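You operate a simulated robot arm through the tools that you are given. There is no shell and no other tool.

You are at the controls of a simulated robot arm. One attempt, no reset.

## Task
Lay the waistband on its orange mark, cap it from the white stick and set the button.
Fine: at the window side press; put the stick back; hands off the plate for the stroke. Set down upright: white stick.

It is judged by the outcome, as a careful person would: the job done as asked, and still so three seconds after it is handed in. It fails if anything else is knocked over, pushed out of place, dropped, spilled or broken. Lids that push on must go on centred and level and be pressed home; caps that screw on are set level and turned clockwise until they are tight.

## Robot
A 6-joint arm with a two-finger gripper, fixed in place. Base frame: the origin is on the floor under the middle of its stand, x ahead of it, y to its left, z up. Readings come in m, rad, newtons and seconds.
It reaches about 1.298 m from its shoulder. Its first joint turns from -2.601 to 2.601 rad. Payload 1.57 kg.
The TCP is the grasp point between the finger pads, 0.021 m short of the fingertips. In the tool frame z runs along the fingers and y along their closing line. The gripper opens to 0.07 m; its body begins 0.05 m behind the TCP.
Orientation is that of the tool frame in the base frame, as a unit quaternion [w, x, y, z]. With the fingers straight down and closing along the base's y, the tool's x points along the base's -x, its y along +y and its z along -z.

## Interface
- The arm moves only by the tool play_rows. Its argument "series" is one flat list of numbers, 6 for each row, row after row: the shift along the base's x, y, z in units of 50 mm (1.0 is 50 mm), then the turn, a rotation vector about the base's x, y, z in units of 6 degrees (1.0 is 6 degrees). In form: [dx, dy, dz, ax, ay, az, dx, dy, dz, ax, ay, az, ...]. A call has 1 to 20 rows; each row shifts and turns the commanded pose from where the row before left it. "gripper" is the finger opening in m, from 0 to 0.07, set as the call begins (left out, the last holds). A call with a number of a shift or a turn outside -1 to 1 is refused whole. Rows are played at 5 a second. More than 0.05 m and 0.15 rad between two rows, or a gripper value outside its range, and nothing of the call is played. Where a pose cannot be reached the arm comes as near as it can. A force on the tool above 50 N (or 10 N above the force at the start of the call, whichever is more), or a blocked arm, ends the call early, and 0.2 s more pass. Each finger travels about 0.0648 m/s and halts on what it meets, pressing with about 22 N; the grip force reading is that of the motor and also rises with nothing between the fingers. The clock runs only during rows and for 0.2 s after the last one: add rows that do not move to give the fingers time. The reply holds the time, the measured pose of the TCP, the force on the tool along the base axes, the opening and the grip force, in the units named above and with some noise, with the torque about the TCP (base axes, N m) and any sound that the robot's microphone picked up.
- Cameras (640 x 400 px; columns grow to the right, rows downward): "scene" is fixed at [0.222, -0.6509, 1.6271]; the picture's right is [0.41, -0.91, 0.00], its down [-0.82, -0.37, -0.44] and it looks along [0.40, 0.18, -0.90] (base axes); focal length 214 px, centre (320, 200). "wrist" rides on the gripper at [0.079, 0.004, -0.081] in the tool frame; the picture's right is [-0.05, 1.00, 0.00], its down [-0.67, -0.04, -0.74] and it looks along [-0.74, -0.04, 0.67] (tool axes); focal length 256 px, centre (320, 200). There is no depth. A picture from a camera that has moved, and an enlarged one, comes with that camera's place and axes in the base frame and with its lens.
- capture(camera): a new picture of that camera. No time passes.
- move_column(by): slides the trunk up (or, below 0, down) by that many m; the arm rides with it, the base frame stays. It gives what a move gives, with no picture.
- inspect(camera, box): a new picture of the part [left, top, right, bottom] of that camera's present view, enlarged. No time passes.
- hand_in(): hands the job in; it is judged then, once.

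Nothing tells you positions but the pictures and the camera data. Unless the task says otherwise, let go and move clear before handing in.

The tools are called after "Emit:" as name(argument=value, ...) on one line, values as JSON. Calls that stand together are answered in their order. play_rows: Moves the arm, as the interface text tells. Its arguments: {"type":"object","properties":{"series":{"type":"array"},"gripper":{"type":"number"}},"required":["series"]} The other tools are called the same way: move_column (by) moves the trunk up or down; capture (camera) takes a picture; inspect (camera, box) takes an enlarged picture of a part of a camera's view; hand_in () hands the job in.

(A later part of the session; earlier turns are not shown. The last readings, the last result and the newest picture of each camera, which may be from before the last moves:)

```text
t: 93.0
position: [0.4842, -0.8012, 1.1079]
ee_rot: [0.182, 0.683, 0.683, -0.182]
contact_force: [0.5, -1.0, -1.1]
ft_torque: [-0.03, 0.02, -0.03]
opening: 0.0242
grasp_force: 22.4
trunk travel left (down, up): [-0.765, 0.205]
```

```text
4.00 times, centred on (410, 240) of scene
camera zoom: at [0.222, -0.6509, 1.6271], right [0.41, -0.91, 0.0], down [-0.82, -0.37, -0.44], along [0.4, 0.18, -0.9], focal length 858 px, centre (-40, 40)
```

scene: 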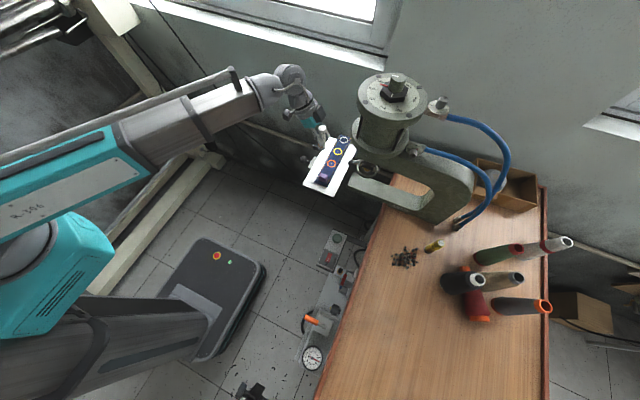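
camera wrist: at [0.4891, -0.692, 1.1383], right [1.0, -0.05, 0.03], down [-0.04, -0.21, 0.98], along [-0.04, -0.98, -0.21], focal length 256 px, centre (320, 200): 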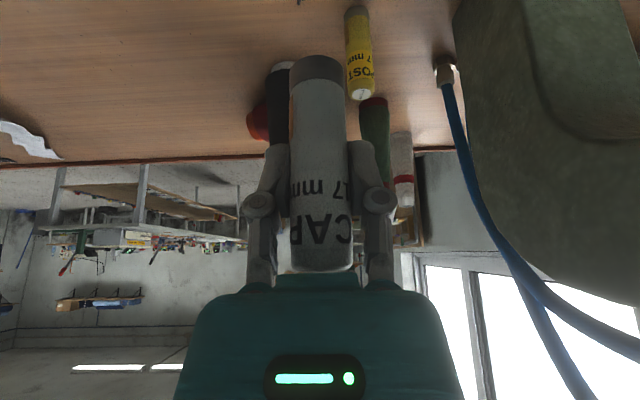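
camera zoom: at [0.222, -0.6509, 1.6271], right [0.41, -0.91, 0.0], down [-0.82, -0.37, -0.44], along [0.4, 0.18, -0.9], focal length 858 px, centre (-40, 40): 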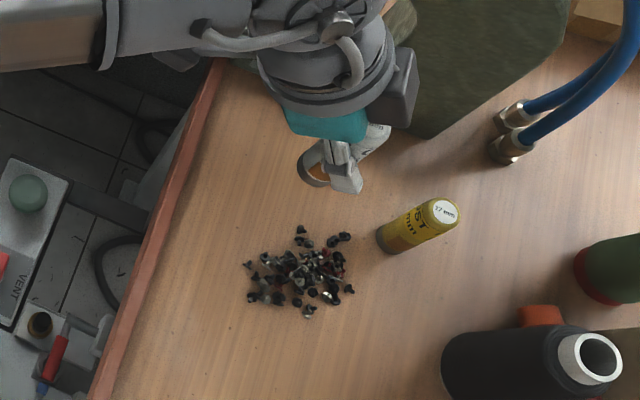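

Emit:
move_column(by=-0.148)

Emit:
inspect(camera="wrist", box=[250, 20, 390, 120])

Emit:
move_column(by=-0.004)

Emit:
move_column(by=-0.002)

```text
t: 94.7
position: [0.4847, -0.8014, 0.9607]
ee_rot: [0.182, 0.684, 0.683, -0.183]
contact_force: [-0.2, -0.3, -0.9]
ft_torque: [0.0, -0.04, -0.01]
opening: 0.0241
grasp_force: 21.7
trunk travel left (down, up): [-0.617, 0.353]
```

```text
4.00 times, centred on (320, 70) of wrist
camera zoom: at [0.489, -0.6918, 0.9903], right [1.0, -0.05, 0.03], down [-0.04, -0.21, 0.98], along [-0.04, -0.98, -0.21], focal length 1024 px, centre (320, 720)
```

zoom: 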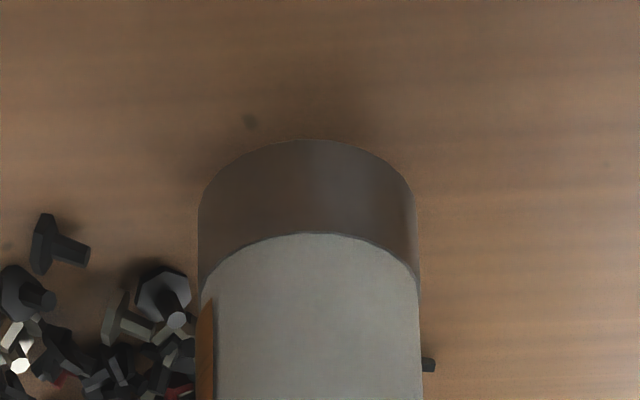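

```text
t: 95.2
position: [0.4854, -0.8013, 0.9563]
ee_rot: [0.183, 0.683, 0.684, -0.182]
contact_force: [-0.3, 0.6, -0.6]
ft_torque: [0.03, -0.06, 0.01]
opening: 0.0244
grasp_force: 22.3
trunk travel left (down, up): [-0.613, 0.357]
```

```text
t: 95.8
position: [0.4853, -0.8007, 0.9546]
ee_rot: [0.183, 0.683, 0.683, -0.183]
contact_force: [-0.1, 0.4, -0.6]
ft_torque: [0.01, -0.03, 0.01]
opening: 0.0241
grasp_force: 22.2
trunk travel left (down, up): [-0.611, 0.359]
```

Emit:
move_column(by=-0.0015)

Emit:
move_column(by=-0.001)

```text
t: 96.3
position: [0.4853, -0.8008, 0.9532]
ee_rot: [0.183, 0.683, 0.683, -0.183]
contact_force: [1.5, -1.8, 3.6]
ft_torque: [-0.02, -0.03, 0.02]
opening: 0.0242
grasp_force: 21.8
trunk travel left (down, up): [-0.609, 0.361]
```

```text
t: 96.8
position: [0.4842, -0.8007, 0.9528]
ee_rot: [0.183, 0.683, 0.683, -0.183]
contact_force: [2.7, -4.4, 13.4]
ft_torque: [-0.05, -0.03, -0.03]
opening: 0.0241
grasp_force: 22.2
trunk travel left (down, up): [-0.608, 0.362]
```

The stick is standing on the bench. I'll ease off the pressure and open the fingers gradually so it isn't dragged.

Emit:
move_column(by=0.001)

Emit:
play_rows(series=[0, 0, 0, 0, 0, 0, 0, 0, 0, 0, 0, 0], gripper=0.027)

Emit:
capture(camera="wrist")

Emit:
play_rows(series=[0, 0, 0, 0, 0, 0, 0, 0, 0, 0, 0, 0], gripper=0.032)

Emit:
capture(camera="wrist")

```text
t: 97.3
position: [0.484, -0.8003, 0.9533]
ee_rot: [0.182, 0.684, 0.683, -0.182]
contact_force: [1.1, -0.9, 5.4]
ft_torque: [-0.01, -0.02, 0.06]
opening: 0.0242
grasp_force: 22.9
trunk travel left (down, up): [-0.609, 0.361]
```

```text
t: 97.9
position: [0.484, -0.8013, 0.9533]
ee_rot: [0.182, 0.683, 0.684, -0.182]
contact_force: [0.2, 0.3, 0.3]
ft_torque: [-0.03, 0.0, -0.02]
opening: 0.0269
grasp_force: 0.0
trunk travel left (down, up): [-0.609, 0.361]
```

```text
taken
camera wrist: at [0.4889, -0.6917, 0.9828], right [1.0, -0.05, 0.03], down [-0.04, -0.21, 0.98], along [-0.04, -0.98, -0.21], focal length 256 px, centre (320, 200)
```

wrist: 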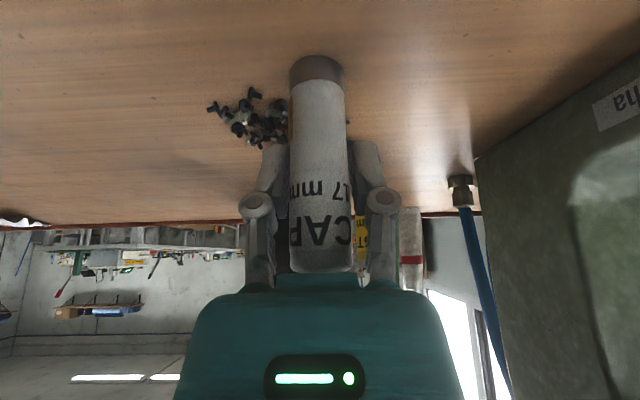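

```text
t: 98.5
position: [0.4855, -0.801, 0.9531]
ee_rot: [0.183, 0.684, 0.683, -0.182]
contact_force: [0.9, 0.1, -0.5]
ft_torque: [-0.01, 0.0, 0.03]
opening: 0.0321
grasp_force: 0.0
trunk travel left (down, up): [-0.609, 0.361]
```

```text
taken
camera wrist: at [0.489, -0.6918, 0.9829], right [1.0, -0.05, 0.03], down [-0.04, -0.21, 0.98], along [-0.04, -0.98, -0.21], focal length 256 px, centre (320, 200)
```

wrist: 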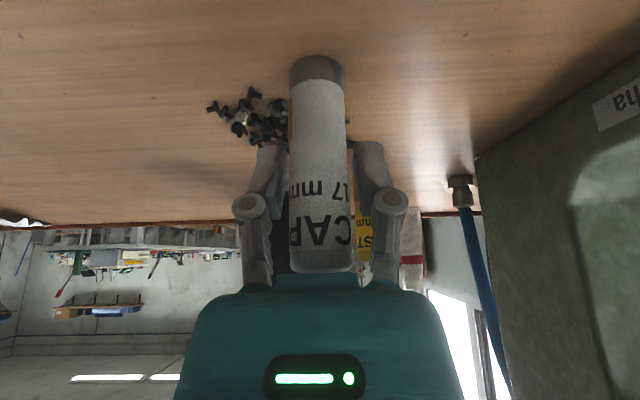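

The stick stands freely. I'll open fully, rise clear and check.

Emit:
play_rows(series=[0, 0, 0, 0, 0, 0, 0, 0, 0, 0, 0, 0], gripper=0.06)

Emit:
move_column(by=0.1)

Emit:
play_rows(series=[0, 0.6, 0, 0, 0, 0, 0, 0.8, 0, 0, 0, 0, 0, 0.8, 0, 0, 0, 0, 0, 0.8, 0, 0, 0, 0, 0, 0.8, 0, 0, 0, 0, 0, 0, 0, 0, 0, 0])

Emit:
inspect(camera="scene", box=[350, 190, 470, 290])

Emit:
inspect(camera="scene", box=[290, 110, 400, 210])

Emit:
capture(camera="wrist")

```text
t: 99.1
position: [0.4841, -0.8015, 0.9529]
ee_rot: [0.182, 0.683, 0.683, -0.183]
contact_force: [-0.2, 0.2, 0.5]
ft_torque: [-0.02, 0.0, 0.01]
opening: 0.0596
grasp_force: 0.0
trunk travel left (down, up): [-0.609, 0.361]
```

```text
t: 100.4
position: [0.4837, -0.8025, 1.0515]
ee_rot: [0.183, 0.683, 0.683, -0.183]
contact_force: [1.2, -0.9, 0.1]
ft_torque: [-0.01, -0.01, -0.01]
opening: 0.06
grasp_force: 0.0
trunk travel left (down, up): [-0.709, 0.261]
```

```text
t: 101.8
position: [0.4844, -0.611, 1.0526]
ee_rot: [0.182, 0.684, 0.683, -0.183]
contact_force: [-0.6, 0.7, 0.3]
ft_torque: [0.0, 0.01, 0.01]
opening: 0.0599
grasp_force: 0.1
trunk travel left (down, up): [-0.709, 0.261]
```

```text
4.00 times, centred on (410, 240) of scene
camera zoom: at [0.222, -0.6509, 1.6271], right [0.41, -0.91, 0.0], down [-0.82, -0.37, -0.44], along [0.4, 0.18, -0.9], focal length 858 px, centre (-40, 40)
```

zoom: 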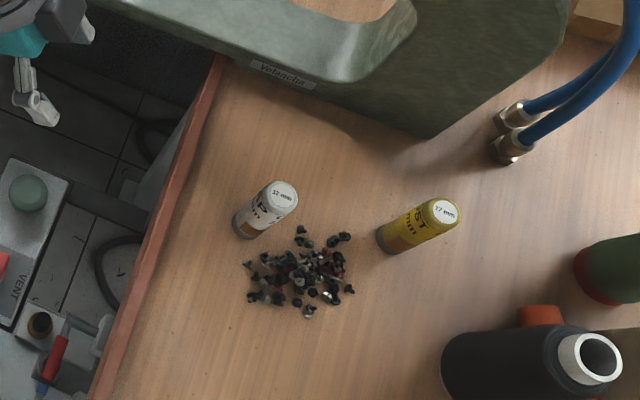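

```text
4.00 times, centred on (345, 160) of scene
camera zoom: at [0.222, -0.6509, 1.6271], right [0.41, -0.91, 0.0], down [-0.82, -0.37, -0.44], along [0.4, 0.18, -0.9], focal length 858 px, centre (220, 360)
```

zoom: 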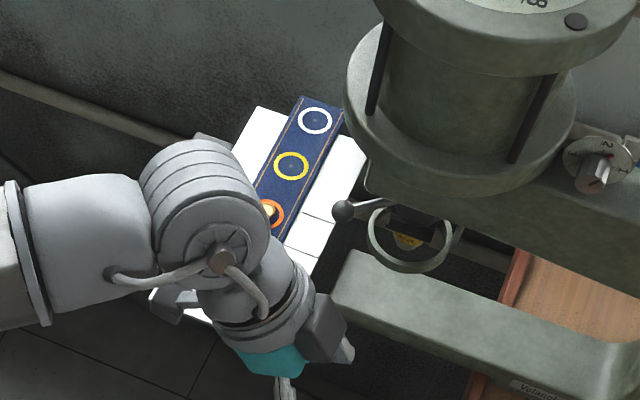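

```text
taken
camera wrist: at [0.4888, -0.5017, 1.0829], right [1.0, -0.05, 0.03], down [-0.04, -0.21, 0.98], along [-0.04, -0.98, -0.21], focal length 256 px, centre (320, 200)
```

wrist: 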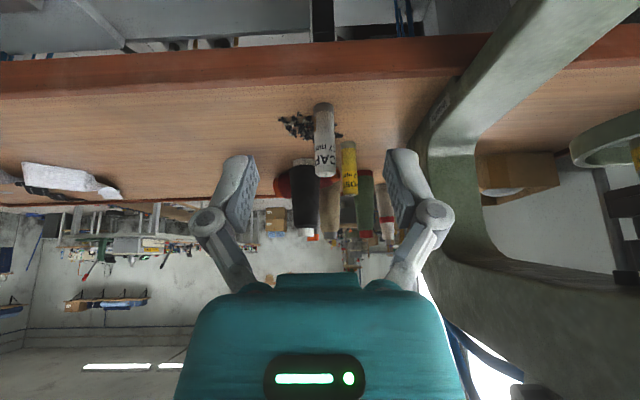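

The white stick is back upright on its spot. Next I'll push the plate, with the waistband and cap, slowly under the ram using the ball knob.

Emit:
play_rows(series=[0.08, 0.905, 0, 0, 0, 0, 0.08, 0.905, 0, 0, 0, 0, 0.08, 0.905, 0, 0, 0, 0, 0.08, 0.905, 0, 0, 0, 0, 0.62, 0.6, 0, 0, 0, 0, 0.62, 0.6, 0, 0, 0, 0, 0.62, 0.6, 0, 0, 0, 0, 0.62, 0.6, 0, 0, 0, 0, 0.62, 0.6, 0, 0, 0, 0, 0, 0, 0, 0, 0, 0], gripper=0.0)

Emit:
move_column(by=-0.095)

Emit:
capture(camera="wrist")

Emit:
inspect(camera="scene", box=[240, 100, 400, 220])

```text
t: 104.0
position: [0.6562, -0.2788, 1.0523]
ee_rot: [0.182, 0.683, 0.684, -0.182]
contact_force: [0.6, 0.3, 1.4]
ft_torque: [0.0, 0.04, -0.01]
opening: 0.0
grasp_force: 22.2
trunk travel left (down, up): [-0.709, 0.261]
```

```text
t: 105.3
position: [0.6568, -0.2804, 0.9586]
ee_rot: [0.182, 0.683, 0.683, -0.182]
contact_force: [0.1, -0.2, -0.2]
ft_torque: [0.01, -0.02, -0.01]
opening: 0.0
grasp_force: 21.9
trunk travel left (down, up): [-0.614, 0.356]
```

```text
taken
camera wrist: at [0.6602, -0.1706, 0.9879], right [1.0, -0.05, 0.03], down [-0.04, -0.21, 0.98], along [-0.04, -0.98, -0.21], focal length 256 px, centre (320, 200)
```

wrist: 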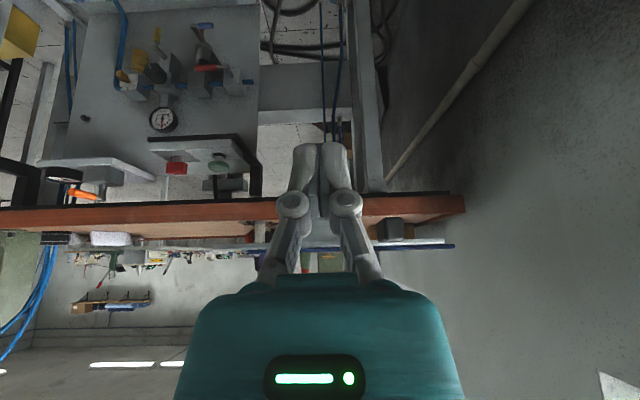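

```text
3.33 times, centred on (320, 160) of scene
camera zoom: at [0.222, -0.6509, 1.6271], right [0.41, -0.91, 0.0], down [-0.82, -0.37, -0.44], along [0.4, 0.18, -0.9], focal length 715 px, centre (320, 333)
```

zoom: 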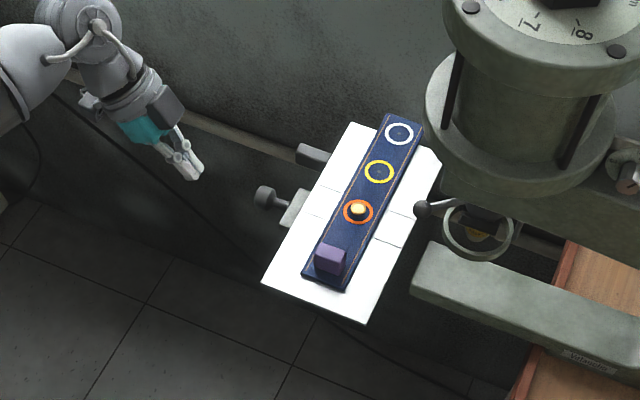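

Emit:
move_column(by=-0.004)

Emit:
play_rows(series=[-0.02, -0.4, 0, 0, 0, 0, 0, -0.4, 0, 0, 0, 0, 0, -0.3, 0, 0, 0, 0, 0, -0.2, 0, 0, 0, 0, 0, -0.08, 0, 0, 0, 0, 0, -0.06, 0, 0, 0, 0, 0, -0.06, 0, 0, 0, 0])

Emit:
play_rows(series=[0, -0.06, 0, 0, 0, 0, 0, -0.06, 0, 0, 0, 0, 0, -0.06, 0, 0, 0, 0, 0, -0.06, 0, 0, 0, 0, 0, -0.06, 0, 0, 0, 0])

Emit:
inspect(camera="scene", box=[240, 100, 400, 220])

```text
t: 105.8
position: [0.6561, -0.2807, 0.9527]
ee_rot: [0.183, 0.683, 0.683, -0.182]
contact_force: [0.6, -1.1, -0.8]
ft_torque: [-0.02, -0.01, 0.03]
opening: 0.0
grasp_force: 22.3
trunk travel left (down, up): [-0.61, 0.36]
```

```text
t: 107.4
position: [0.6552, -0.3544, 0.9544]
ee_rot: [0.182, 0.684, 0.683, -0.183]
contact_force: [0.2, 0.6, -0.2]
ft_torque: [-0.01, 0.0, -0.01]
opening: 0.0
grasp_force: 21.6
trunk travel left (down, up): [-0.61, 0.36]
```

```text
t: 108.6
position: [0.654, -0.37, 0.9531]
ee_rot: [0.182, 0.683, 0.683, -0.183]
contact_force: [-1.0, 0.9, 0.0]
ft_torque: [0.04, -0.01, 0.0]
opening: 0.0001
grasp_force: 28.7
trunk travel left (down, up): [-0.61, 0.36]
```

```text
3.33 times, centred on (320, 160) of scene
camera zoom: at [0.222, -0.6509, 1.6271], right [0.41, -0.91, 0.0], down [-0.82, -0.37, -0.44], along [0.4, 0.18, -0.9], focal length 715 px, centre (320, 333)
```

zoom: 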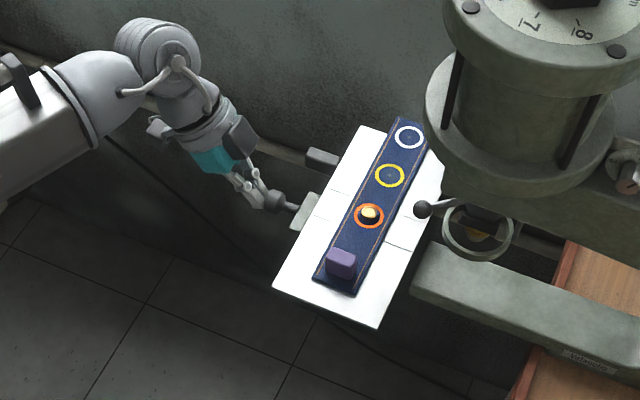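

Plate, waistband and cap all move together. I'll continue slowly.

Emit:
play_rows(series=[0, -0.06, 0, 0, 0, 0, 0, -0.06, 0, 0, 0, 0, 0, -0.06, 0, 0, 0, 0, 0, -0.06, 0, 0, 0, 0, 0, -0.06, 0, 0, 0, 0, 0, -0.06, 0, 0, 0, 0, 0, -0.06, 0, 0, 0, 0, 0, -0.06, 0, 0, 0, 0, 0, -0.06, 0, 0, 0, 0, 0, -0.06, 0, 0, 0, 0, 0, -0.06, 0, 0, 0, 0, 0, -0.06, 0, 0, 0, 0, 0, -0.06, 0, 0, 0, 0, 0, -0.06, 0, 0, 0, 0, 0, -0.06, 0, 0, 0, 0, 0, -0.06, 0, 0, 0, 0, 0, -0.06, 0, 0, 0, 0, 0, -0.06, 0, 0, 0, 0])

Emit:
inspect(camera="scene", box=[260, 100, 420, 220])

Emit:
capture(camera="wrist")

```text
t: 112.4
position: [0.6548, -0.425, 0.953]
ee_rot: [0.182, 0.684, 0.683, -0.183]
contact_force: [-0.4, 0.5, -0.8]
ft_torque: [0.01, 0.0, -0.01]
opening: 0.0001
grasp_force: 28.7
trunk travel left (down, up): [-0.61, 0.36]
```

```text
3.33 times, centred on (340, 160) of scene
camera zoom: at [0.222, -0.6509, 1.6271], right [0.41, -0.91, 0.0], down [-0.82, -0.37, -0.44], along [0.4, 0.18, -0.9], focal length 715 px, centre (253, 333)
```

zoom: 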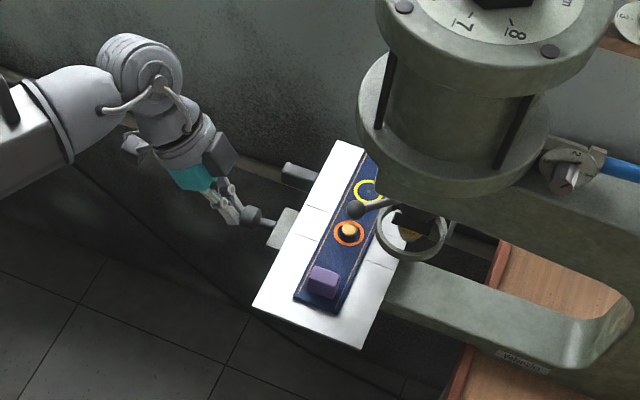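

```text
taken
camera wrist: at [0.6589, -0.3146, 0.9838], right [1.0, -0.05, 0.03], down [-0.04, -0.21, 0.98], along [-0.04, -0.98, -0.21], focal length 256 px, centre (320, 200)
```

wrist: 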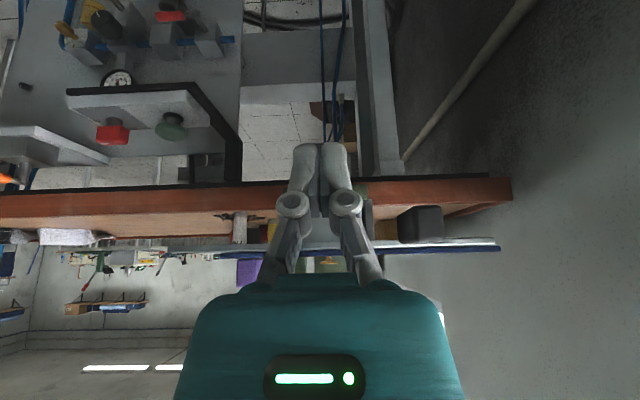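

Emit:
play_rows(series=[0, -0.06, 0, 0, 0, 0, 0, -0.06, 0, 0, 0, 0, 0, -0.06, 0, 0, 0, 0, 0, -0.06, 0, 0, 0, 0, 0, -0.06, 0, 0, 0, 0, 0, -0.06, 0, 0, 0, 0, 0, -0.06, 0, 0, 0, 0, 0, -0.06, 0, 0, 0, 0, 0, -0.06, 0, 0, 0, 0, 0, -0.06, 0, 0, 0, 0, 0, -0.06, 0, 0, 0, 0, 0, -0.06, 0, 0, 0, 0, 0, -0.04, 0, 0, 0, 0, 0, -0.04, 0, 0, 0, 0])

Emit:
inspect(camera="scene", box=[290, 110, 410, 210])

```text
t: 115.4
position: [0.6555, -0.4632, 0.9537]
ee_rot: [0.183, 0.683, 0.683, -0.182]
contact_force: [0.5, 0.4, -1.0]
ft_torque: [0.01, -0.02, 0.0]
opening: 0.006
grasp_force: 28.2
trunk travel left (down, up): [-0.61, 0.36]
```

```text
4.00 times, centred on (350, 160) of scene
camera zoom: at [0.222, -0.6509, 1.6271], right [0.41, -0.91, 0.0], down [-0.82, -0.37, -0.44], along [0.4, 0.18, -0.9], focal length 858 px, centre (200, 360)
```

zoom: 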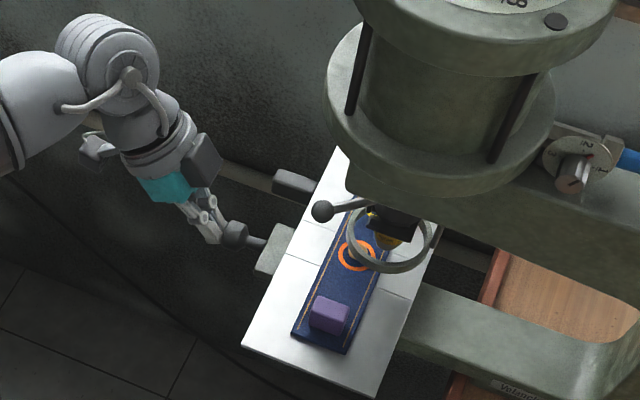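

Emit:
play_rows(series=[0, -0.04, 0, 0, 0, 0, 0, -0.04, 0, 0, 0, 0, 0, -0.04, 0, 0, 0, 0, 0, -0.04, 0, 0, 0, 0, 0, -0.04, 0, 0, 0, 0])

Emit:
inspect(camera="scene", box=[290, 110, 410, 210])

Emit:
capture(camera="wrist")

```text
t: 116.6
position: [0.6546, -0.4729, 0.9543]
ee_rot: [0.183, 0.683, 0.684, -0.182]
contact_force: [0.3, 0.8, 0.6]
ft_torque: [0.0, 0.02, 0.02]
opening: 0.0001
grasp_force: 28.5
trunk travel left (down, up): [-0.61, 0.36]
```

```text
4.00 times, centred on (350, 160) of scene
camera zoom: at [0.222, -0.6509, 1.6271], right [0.41, -0.91, 0.0], down [-0.82, -0.37, -0.44], along [0.4, 0.18, -0.9], focal length 858 px, centre (200, 360)
```

zoom: 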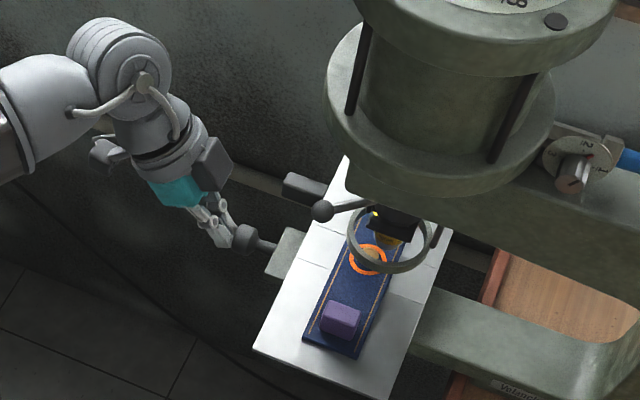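

```text
taken
camera wrist: at [0.6592, -0.3646, 0.9838], right [1.0, -0.05, 0.03], down [-0.04, -0.21, 0.98], along [-0.04, -0.98, -0.21], focal length 256 px, centre (320, 200)
```

wrist: 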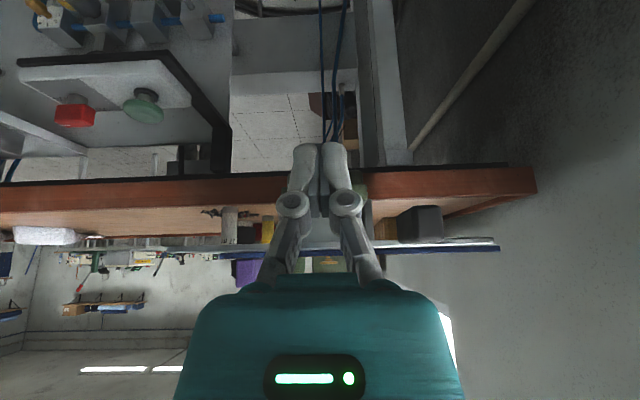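

Emit:
play_rows(series=[0, -0.03, 0, 0, 0, 0, 0, -0.03, 0, 0, 0, 0, 0, -0.03, 0, 0, 0, 0, 0, -0.03, 0, 0, 0, 0])

Emit:
play_rows(series=[0, -0.03, 0, 0, 0, 0, 0, -0.03, 0, 0, 0, 0])

Emit:
inspect(camera="scene", box=[290, 110, 410, 210])

```text
t: 117.6
position: [0.6548, -0.4794, 0.9536]
ee_rot: [0.182, 0.683, 0.683, -0.183]
contact_force: [-0.5, -1.1, -0.2]
ft_torque: [-0.01, 0.02, 0.0]
opening: 0.0001
grasp_force: 28.4
trunk travel left (down, up): [-0.61, 0.36]
```

```text
t: 118.2
position: [0.6552, -0.4826, 0.9532]
ee_rot: [0.183, 0.683, 0.683, -0.182]
contact_force: [0.4, 0.3, 0.3]
ft_torque: [-0.01, 0.01, 0.03]
opening: 0.0
grasp_force: 28.9
trunk travel left (down, up): [-0.61, 0.36]
```

```text
4.00 times, centred on (350, 160) of scene
camera zoom: at [0.222, -0.6509, 1.6271], right [0.41, -0.91, 0.0], down [-0.82, -0.37, -0.44], along [0.4, 0.18, -0.9], focal length 858 px, centre (200, 360)
```

zoom: 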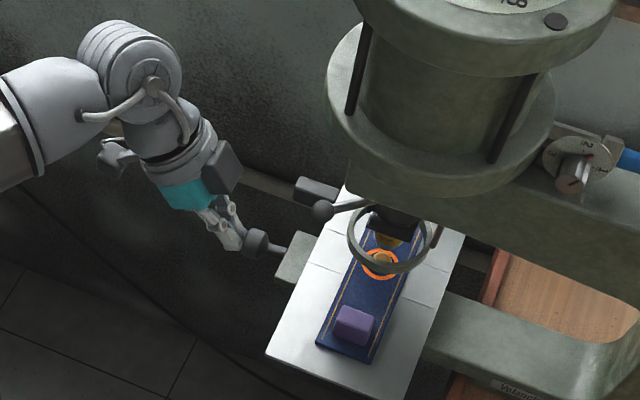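

Emit:
inspect(camera="scene", box=[330, 145, 370, 185])

```text
10.00 times, centred on (350, 165) of scene
camera zoom: at [0.222, -0.6509, 1.6271], right [0.41, -0.91, 0.0], down [-0.82, -0.37, -0.44], along [0.4, 0.18, -0.9], focal length 2145 px, centre (20, 550)
```

zoom: 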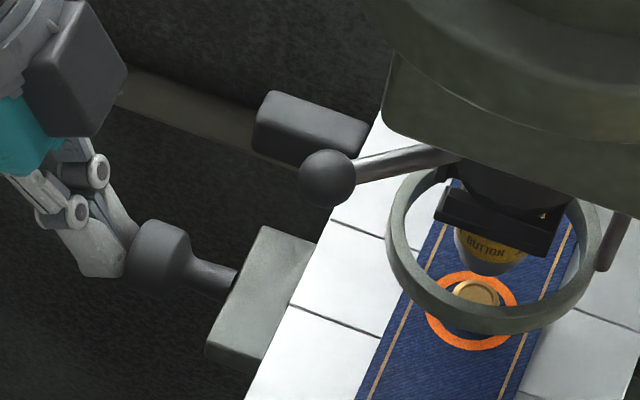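

The cap is now nearly under the ram's die. I'll push on in 1 mm steps to find the slide's stop.

Emit:
play_rows(series=[0, -0.02, 0, 0, 0, 0, 0, -0.02, 0, 0, 0, 0])

Emit:
inspect(camera="scene", box=[330, 145, 370, 185])

```text
t: 118.8
position: [0.6552, -0.4842, 0.9543]
ee_rot: [0.182, 0.683, 0.683, -0.183]
contact_force: [-0.2, 2.1, -0.6]
ft_torque: [0.05, -0.02, 0.02]
opening: 0.0061
grasp_force: 28.4
trunk travel left (down, up): [-0.61, 0.36]
```

```text
10.00 times, centred on (350, 165) of scene
camera zoom: at [0.222, -0.6509, 1.6271], right [0.41, -0.91, 0.0], down [-0.82, -0.37, -0.44], along [0.4, 0.18, -0.9], focal length 2145 px, centre (20, 550)
```

zoom: 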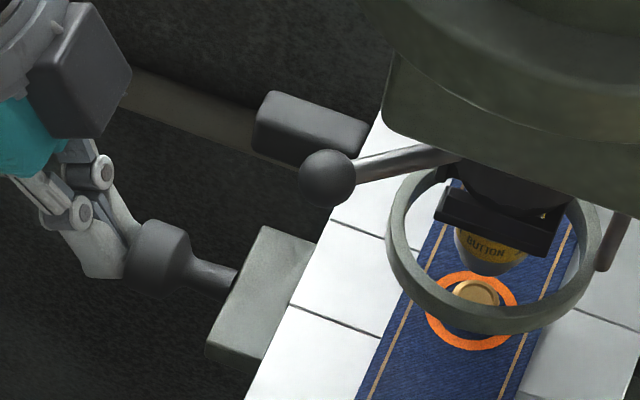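

Emit:
play_rows(series=[0, -0.03, 0, 0, 0, 0, 0, -0.03, 0, 0, 0, 0])

Emit:
inspect(camera="scene", box=[330, 145, 370, 185])

```text
t: 119.4
position: [0.6554, -0.4848, 0.9536]
ee_rot: [0.181, 0.684, 0.684, -0.181]
contact_force: [0.5, 22.8, -4.0]
ft_torque: [0.39, 0.04, 0.0]
opening: 0.0061
grasp_force: 28.6
trunk travel left (down, up): [-0.61, 0.36]
```

```text
10.00 times, centred on (350, 165) of scene
camera zoom: at [0.222, -0.6509, 1.6271], right [0.41, -0.91, 0.0], down [-0.82, -0.37, -0.44], along [0.4, 0.18, -0.9], focal length 2145 px, centre (20, 550)
```

zoom: 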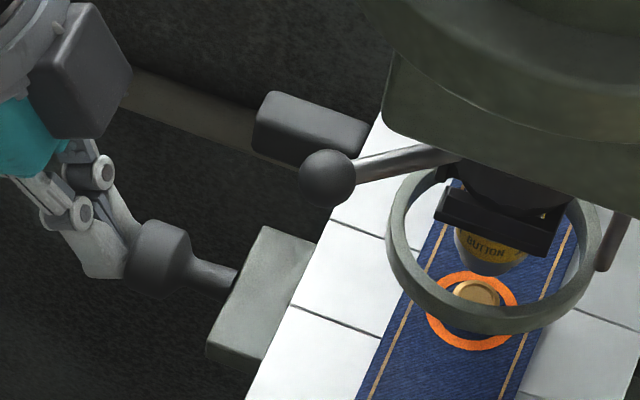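

A firm stop (23 N, no further movement) means the plate is fully home. I'll back away from the knob.

Emit:
play_rows(series=[0, 0.05, 0, 0, 0, 0, 0, 0.1, 0, 0, 0, 0, 0, 0.3, 0, 0, 0, 0, 0, 0.6, 0, 0, 0, 0, 0, 0.8, 0, 0, 0, 0, 0, 0.8, 0, 0, 0, 0])

Emit:
inspect(camera="scene", box=[330, 145, 370, 185])

Emit:
capture(camera="wrist")

```text
t: 120.8
position: [0.656, -0.3553, 0.9523]
ee_rot: [0.182, 0.684, 0.683, -0.182]
contact_force: [-0.5, 0.0, -0.3]
ft_torque: [0.01, -0.01, 0.01]
opening: 0.0
grasp_force: 28.8
trunk travel left (down, up): [-0.61, 0.36]
```

```text
10.00 times, centred on (350, 165) of scene
camera zoom: at [0.222, -0.6509, 1.6271], right [0.41, -0.91, 0.0], down [-0.82, -0.37, -0.44], along [0.4, 0.18, -0.9], focal length 2145 px, centre (20, 550)
```

zoom: 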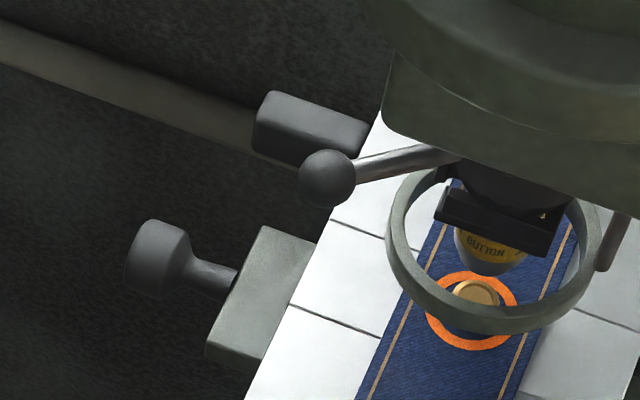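

```text
taken
camera wrist: at [0.6595, -0.2456, 0.9839], right [1.0, -0.05, 0.03], down [-0.04, -0.21, 0.98], along [-0.04, -0.98, -0.21], focal length 256 px, centre (320, 200)
```

wrist: 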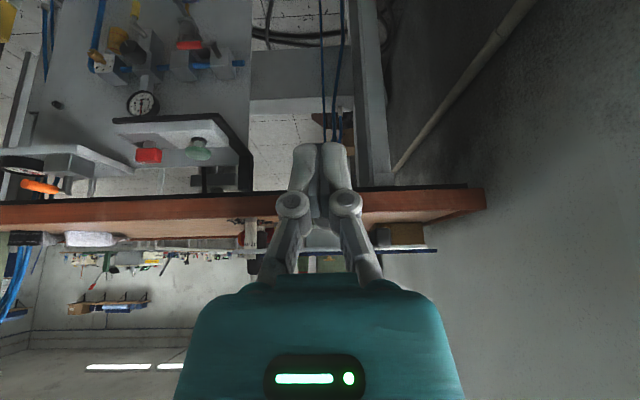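

The plate is home with the waistband and cap in place under the die. Before pressing anything I'll look closely at the head's green button and at the control box's palm button.

Emit:
move_column(by=0.16)

Emit:
play_rows(series=[0, 0.3, 0, 0, 0, 0, 0, 0, 0, 0, 0, 0], gripper=0.07)

Emit:
capture(camera="wrist")

Emit:
inspect(camera="wrist", box=[260, 130, 380, 270])

Emit:
inspect(camera="wrist", box=[295, 205, 345, 250])

```text
t: 122.7
position: [0.6538, -0.3546, 1.1135]
ee_rot: [0.182, 0.683, 0.683, -0.183]
contact_force: [-0.4, 0.3, -0.2]
ft_torque: [0.01, 0.01, -0.03]
opening: 0.0002
grasp_force: 28.8
trunk travel left (down, up): [-0.77, 0.2]
```

```text
t: 123.3
position: [0.6551, -0.3392, 1.1138]
ee_rot: [0.183, 0.683, 0.683, -0.183]
contact_force: [0.0, 1.0, -0.1]
ft_torque: [-0.03, -0.02, -0.04]
opening: 0.0649
grasp_force: 0.0
trunk travel left (down, up): [-0.77, 0.2]
```

```text
taken
camera wrist: at [0.6599, -0.2304, 1.1439], right [1.0, -0.05, 0.03], down [-0.04, -0.21, 0.98], along [-0.04, -0.98, -0.21], focal length 256 px, centre (320, 200)
```

wrist: 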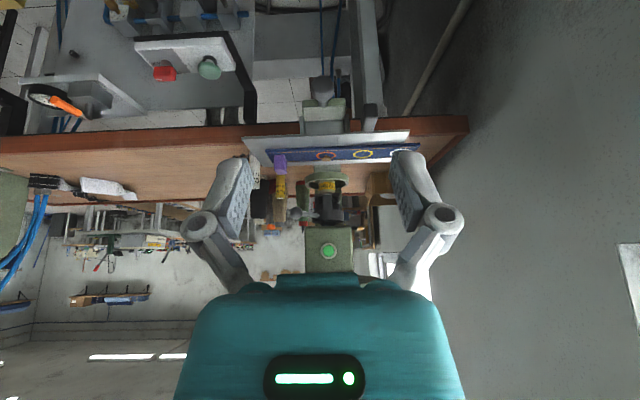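

```text
2.86 times, centred on (320, 200) of wrist
camera zoom: at [0.6599, -0.2304, 1.1439], right [1.0, -0.05, 0.03], down [-0.04, -0.21, 0.98], along [-0.04, -0.98, -0.21], focal length 731 px, centre (320, 200)
```

zoom: 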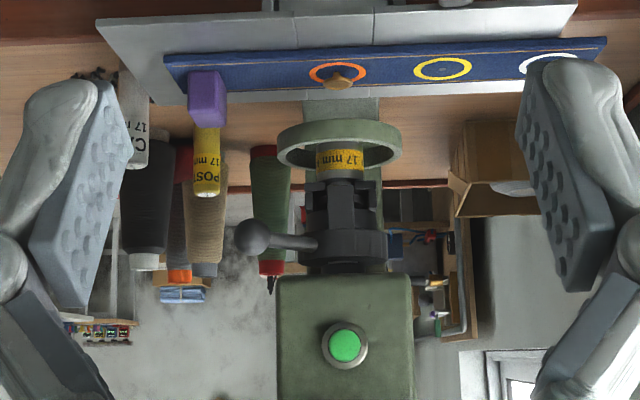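

```text
8.89 times, centred on (320, 228) of wrist
camera zoom: at [0.6599, -0.2304, 1.1439], right [1.0, -0.05, 0.03], down [-0.04, -0.21, 0.98], along [-0.04, -0.98, -0.21], focal length 2276 px, centre (320, -44)
```

zoom: 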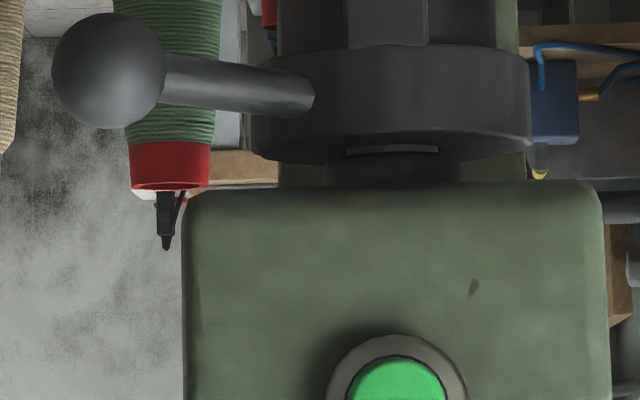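

Emit:
inspect(camera="wrist", box=[305, 145, 345, 200])

Emit:
inspect(camera="wrist", box=[315, 148, 340, 166])

Emit:
inspect(camera="wrist", box=[130, 30, 250, 110])

```text
7.27 times, centred on (325, 172) of wrist
camera zoom: at [0.6599, -0.2304, 1.1439], right [1.0, -0.05, 0.03], down [-0.04, -0.21, 0.98], along [-0.04, -0.98, -0.21], focal length 1862 px, centre (284, 400)
```

zoom: 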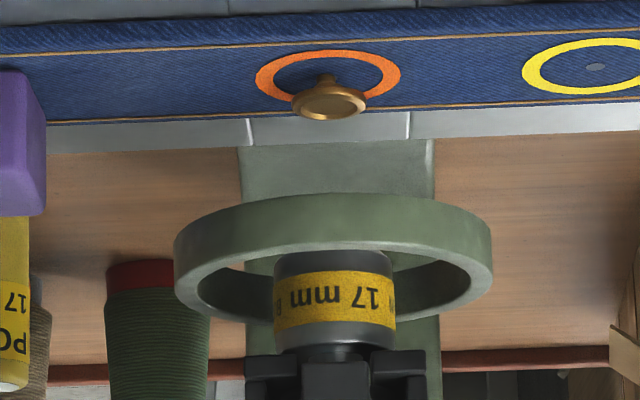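

```text
16.00 times, centred on (328, 157) of wrist
camera zoom: at [0.6599, -0.2304, 1.1439], right [1.0, -0.05, 0.03], down [-0.04, -0.21, 0.98], along [-0.04, -0.98, -0.21], focal length 4096 px, centre (200, 888)
```

zoom: 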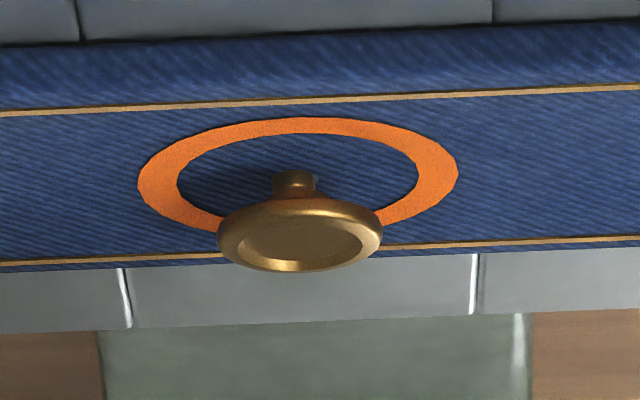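

```text
5.00 times, centred on (190, 70) of wrist
camera zoom: at [0.6599, -0.2304, 1.1439], right [1.0, -0.05, 0.03], down [-0.04, -0.21, 0.98], along [-0.04, -0.98, -0.21], focal length 1280 px, centre (970, 850)
```

zoom: 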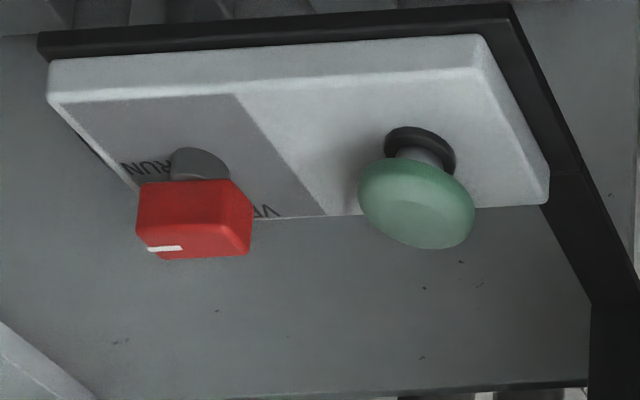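

The palm button and RUN/VENT switch sit on a box in front of the bench. Before choosing a control I'll check what the other press has, for comparison.

Emit:
play_rows(series=[-0.5, 0.1, 0, 1, 0, 0, -0.7, 0, 0, 1, 0, 0, -0.7, -0.2, 0, 1, 0, 0, -0.7, -0.3, 0, 1, 0, 0, -0.7, -0.4, 0, 1, 0, 0, -0.7, -0.4, 0, 0, 0, 0, -0.7, -0.5, 0, 0, 0, 0, -0.7, -0.5, 0, 0, 0, 0, -0.7, -0.5, 0, 0, 0, 0, -0.7, -0.5, 0, 0, 0, 0, -0.7, -0.4, 0, 0, 0, 0])

Emit:
play_rows(series=[-0.4, -0.1, 0, 0, 0, -1, -0.4, -0.1, 0, 0, 0, -1, -0.4, -0.1, 0, 0, 0, -1, -0.4, -0.1, 0, 0, 0, -1, 0, 0, 0, 0, 0, -1, 0, 0, 0, 0, 0, -1, 0, 0, 0, 0, 0, -1])

Emit:
capture(camera="wrist")

Emit:
capture(camera="scene")

```text
t: 125.7
position: [0.2792, -0.5211, 1.0891]
ee_rot: [-0.001, 0.708, 0.706, 0.001]
contact_force: [-0.8, -0.4, -0.2]
ft_torque: [-0.04, -0.01, -0.02]
opening: 0.0698
grasp_force: 0.1
out of reach, approached as far as the arm can: row 1, 2, 3, 4
trunk travel left (down, up): [-0.77, 0.2]
```

```text
t: 127.3
position: [0.2001, -0.5408, 1.0887]
ee_rot: [-0.001, 0.914, 0.406, 0.001]
contact_force: [-0.5, -0.2, -0.3]
ft_torque: [0.02, 0.02, -0.02]
opening: 0.0699
grasp_force: 0.1
trunk travel left (down, up): [-0.77, 0.2]
```

```text
taken
camera wrist: at [0.2562, -0.4842, 1.1697], right [0.71, -0.71, 0.0], down [-0.47, -0.47, 0.74], along [-0.53, -0.52, -0.67], focal length 256 px, centre (320, 200)
```

wrist: 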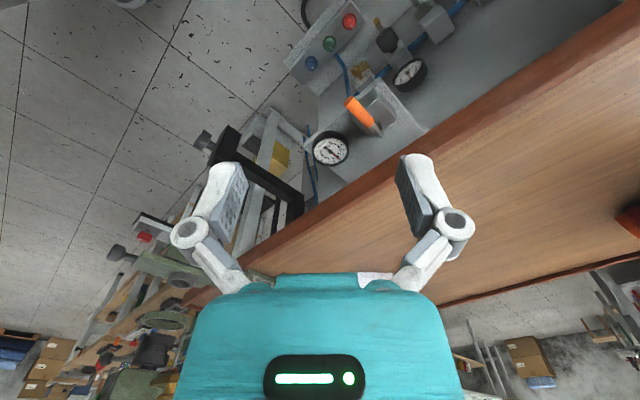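

```text
taken
```

scene: 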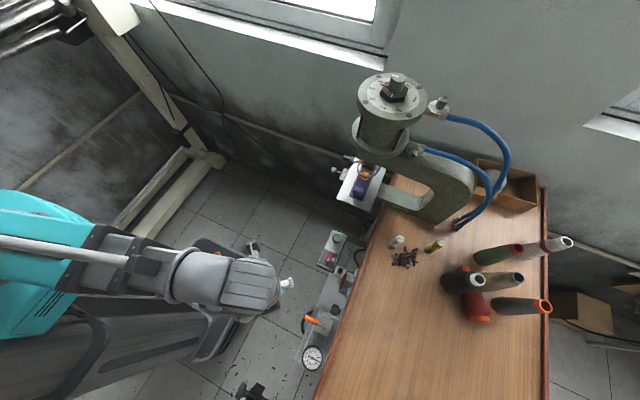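

Emit:
inspect(camera="wrist", box=[60, 120, 310, 290])

Emit:
inspect(camera="wrist", box=[60, 240, 260, 400])

Emit:
inspect(camera="scene", box=[200, 360, 300, 400])

```text
2.35 times, centred on (185, 205) of wrist
camera zoom: at [0.2562, -0.4842, 1.1697], right [0.71, -0.71, 0.0], down [-0.47, -0.47, 0.74], along [-0.53, -0.52, -0.67], focal length 602 px, centre (638, 188)
```

zoom: 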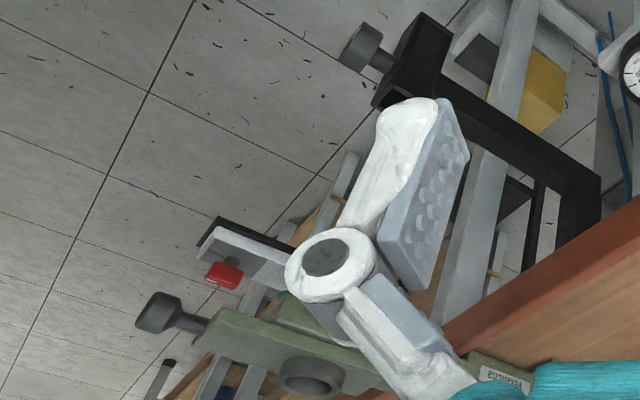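

```text
2.50 times, centred on (160, 320) of wrist
camera zoom: at [0.2562, -0.4842, 1.1697], right [0.71, -0.71, 0.0], down [-0.47, -0.47, 0.74], along [-0.53, -0.52, -0.67], focal length 640 px, centre (720, -100)
```

zoom: 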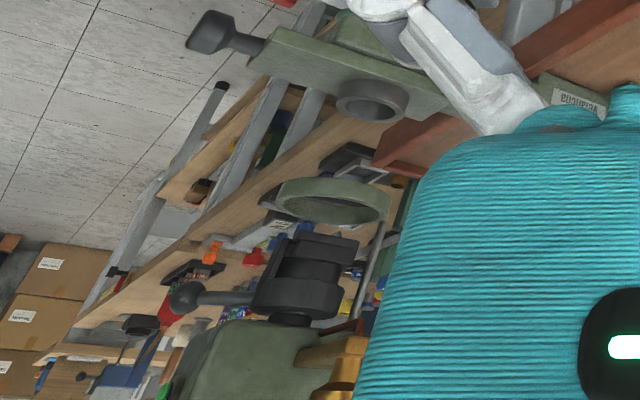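

```text
6.40 times, centred on (250, 380) of scene
camera zoom: at [0.222, -0.6509, 1.6271], right [0.41, -0.91, 0.0], down [-0.82, -0.37, -0.44], along [0.4, 0.18, -0.9], focal length 1373 px, centre (768, -952)
```

zoom: 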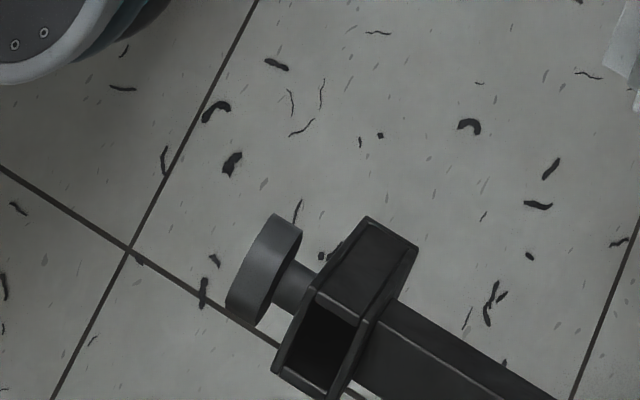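

Each press has its own control box, so the RUN/VENT box with the palm button near (0.457, −0.617) belongs to the window-side press. I'll go over to it for a precise look.

Emit:
play_rows(series=[0.6, 0.2, 0, 0, 0, 1, 0.6, 0.1, 0, 0, 0, 1, 0.6, 0.1, 0, 0, 0, 1, 0.6, 0.1, 0, 0, 0, 1, 0.6, 0.1, 0, 0, 0, 1, 0.7, 0.1, 0, 0, 0, 1, 0.7, 0.1, 0, 0, 0, 1, 0.6, 0, 0, 0, 0, 0, 0, 0, 0, 0, 0, 0])

Emit:
capture(camera="wrist")

Emit:
inspect(camera="wrist", box=[240, 60, 400, 180])

```text
t: 129.3
position: [0.451, -0.4999, 1.0888]
ee_rot: [-0.001, 0.708, 0.707, 0.001]
contact_force: [1.3, -1.0, -0.4]
ft_torque: [0.0, 0.03, -0.01]
opening: 0.0698
grasp_force: 0.1
trunk travel left (down, up): [-0.77, 0.2]
```

```text
taken
camera wrist: at [0.4545, -0.4207, 1.1697], right [1.0, -0.05, 0.0], down [-0.04, -0.67, 0.74], along [-0.04, -0.74, -0.67], focal length 256 px, centre (320, 200)
```

wrist: 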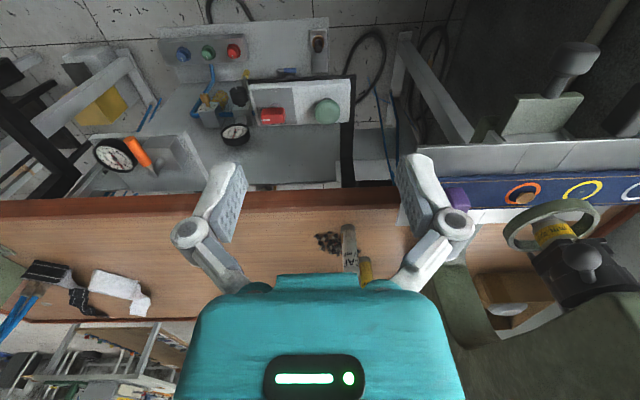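

```text
3.33 times, centred on (320, 120) of wrist
camera zoom: at [0.4545, -0.4207, 1.1697], right [1.0, -0.05, 0.0], down [-0.04, -0.67, 0.74], along [-0.04, -0.74, -0.67], focal length 853 px, centre (320, 467)
```

zoom: 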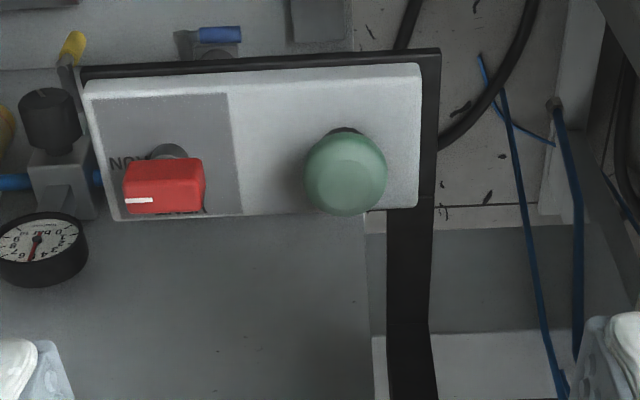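

The palm button's dome is at about (0.4555, −0.614, 0.822). I'll close the fingers, position above it and come down.

Emit:
play_rows(series=[0.03, -0.6, 0, 0, 0, 0, 0.03, -0.8, 0, 0, 0, 0, 0.03, -0.88, 0, 0, 0, 0, 0, 0, 0, 0, 0, 0], gripper=0.0)

Emit:
move_column(by=-0.19)

Emit:
capture(camera="wrist")

Emit:
inspect(camera="scene", box=[290, 200, 400, 290])

```text
t: 130.3
position: [0.4551, -0.6145, 1.0904]
ee_rot: [-0.002, 0.708, 0.707, 0.002]
contact_force: [-0.7, 0.5, -0.5]
ft_torque: [0.02, 0.01, -0.03]
opening: 0.0
grasp_force: 22.0
trunk travel left (down, up): [-0.77, 0.2]
```

```text
t: 132.3
position: [0.4553, -0.6135, 0.8999]
ee_rot: [-0.001, 0.707, 0.707, 0.001]
contact_force: [-0.2, 0.2, -0.2]
ft_torque: [-0.01, 0.03, 0.0]
opening: 0.0
grasp_force: 21.6
trunk travel left (down, up): [-0.58, 0.39]
```

```text
taken
camera wrist: at [0.4593, -0.5343, 0.9797], right [1.0, -0.05, 0.0], down [-0.04, -0.67, 0.74], along [-0.04, -0.74, -0.67], focal length 256 px, centre (320, 200)
```

wrist: 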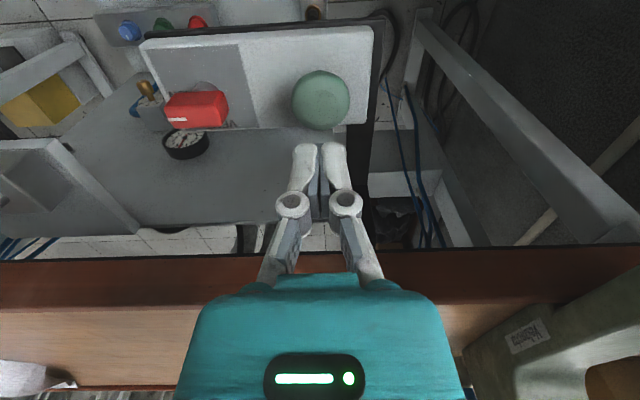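

```text
4.44 times, centred on (345, 245) of scene
camera zoom: at [0.222, -0.6509, 1.6271], right [0.41, -0.91, 0.0], down [-0.82, -0.37, -0.44], along [0.4, 0.18, -0.9], focal length 953 px, centre (209, 0)
```

zoom: 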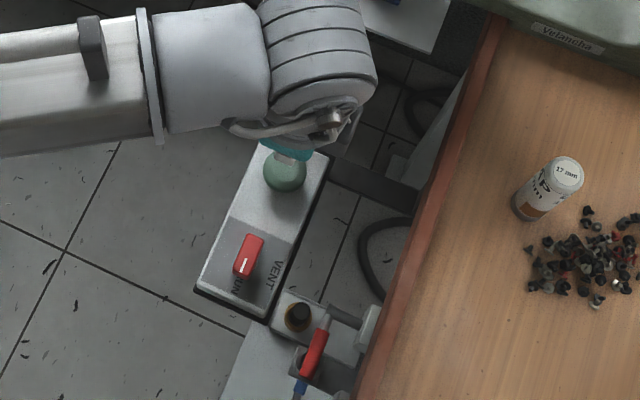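

Emit:
move_column(by=-0.038)

Emit:
move_column(by=-0.005)

Emit:
capture(camera="wrist")

```text
t: 133.2
position: [0.4549, -0.6144, 0.8597]
ee_rot: [-0.001, 0.708, 0.706, 0.001]
contact_force: [0.3, 0.3, -0.3]
ft_torque: [-0.02, 0.03, 0.04]
opening: 0.0003
grasp_force: 21.8
trunk travel left (down, up): [-0.542, 0.428]
```

```text
t: 133.7
position: [0.4553, -0.6134, 0.8565]
ee_rot: [-0.001, 0.707, 0.707, 0.002]
contact_force: [-0.7, 0.7, -0.1]
ft_torque: [-0.03, -0.01, -0.02]
opening: 0.0002
grasp_force: 21.9
trunk travel left (down, up): [-0.537, 0.433]
```

```text
taken
camera wrist: at [0.4594, -0.5343, 0.9367], right [1.0, -0.05, 0.0], down [-0.04, -0.67, 0.74], along [-0.04, -0.74, -0.67], focal length 256 px, centre (320, 200)
```

wrist: 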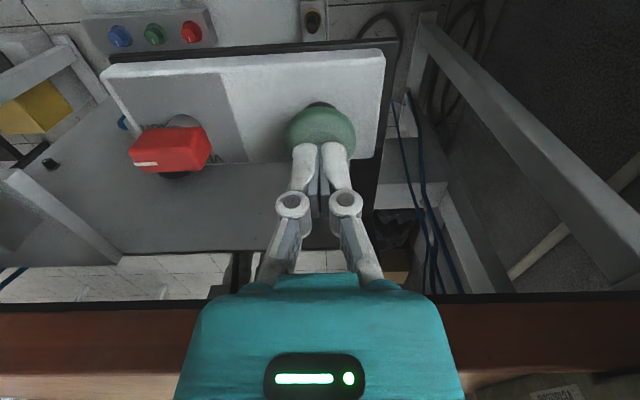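

Emit:
move_column(by=-0.004)

Emit:
move_column(by=-0.004)

Emit:
move_column(by=-0.003)

```text
t: 134.2
position: [0.4556, -0.6128, 0.8512]
ee_rot: [-0.002, 0.707, 0.707, 0.002]
contact_force: [0.3, -0.7, -0.3]
ft_torque: [-0.02, 0.01, -0.01]
opening: 0.0002
grasp_force: 22.3
trunk travel left (down, up): [-0.533, 0.437]
```

```text
t: 134.8
position: [0.454, -0.6136, 0.8474]
ee_rot: [0.0, 0.707, 0.707, 0.001]
contact_force: [0.5, -0.5, 1.2]
ft_torque: [-0.04, 0.0, 0.02]
opening: 0.0061
grasp_force: 28.4
trunk travel left (down, up): [-0.529, 0.441]
```

```text
t: 135.3
position: [0.4561, -0.614, 0.8453]
ee_rot: [-0.001, 0.707, 0.707, 0.001]
contact_force: [0.6, 0.0, 2.1]
ft_torque: [-0.01, 0.0, -0.03]
opening: 0.0062
grasp_force: 28.8
trunk travel left (down, up): [-0.526, 0.444]
```

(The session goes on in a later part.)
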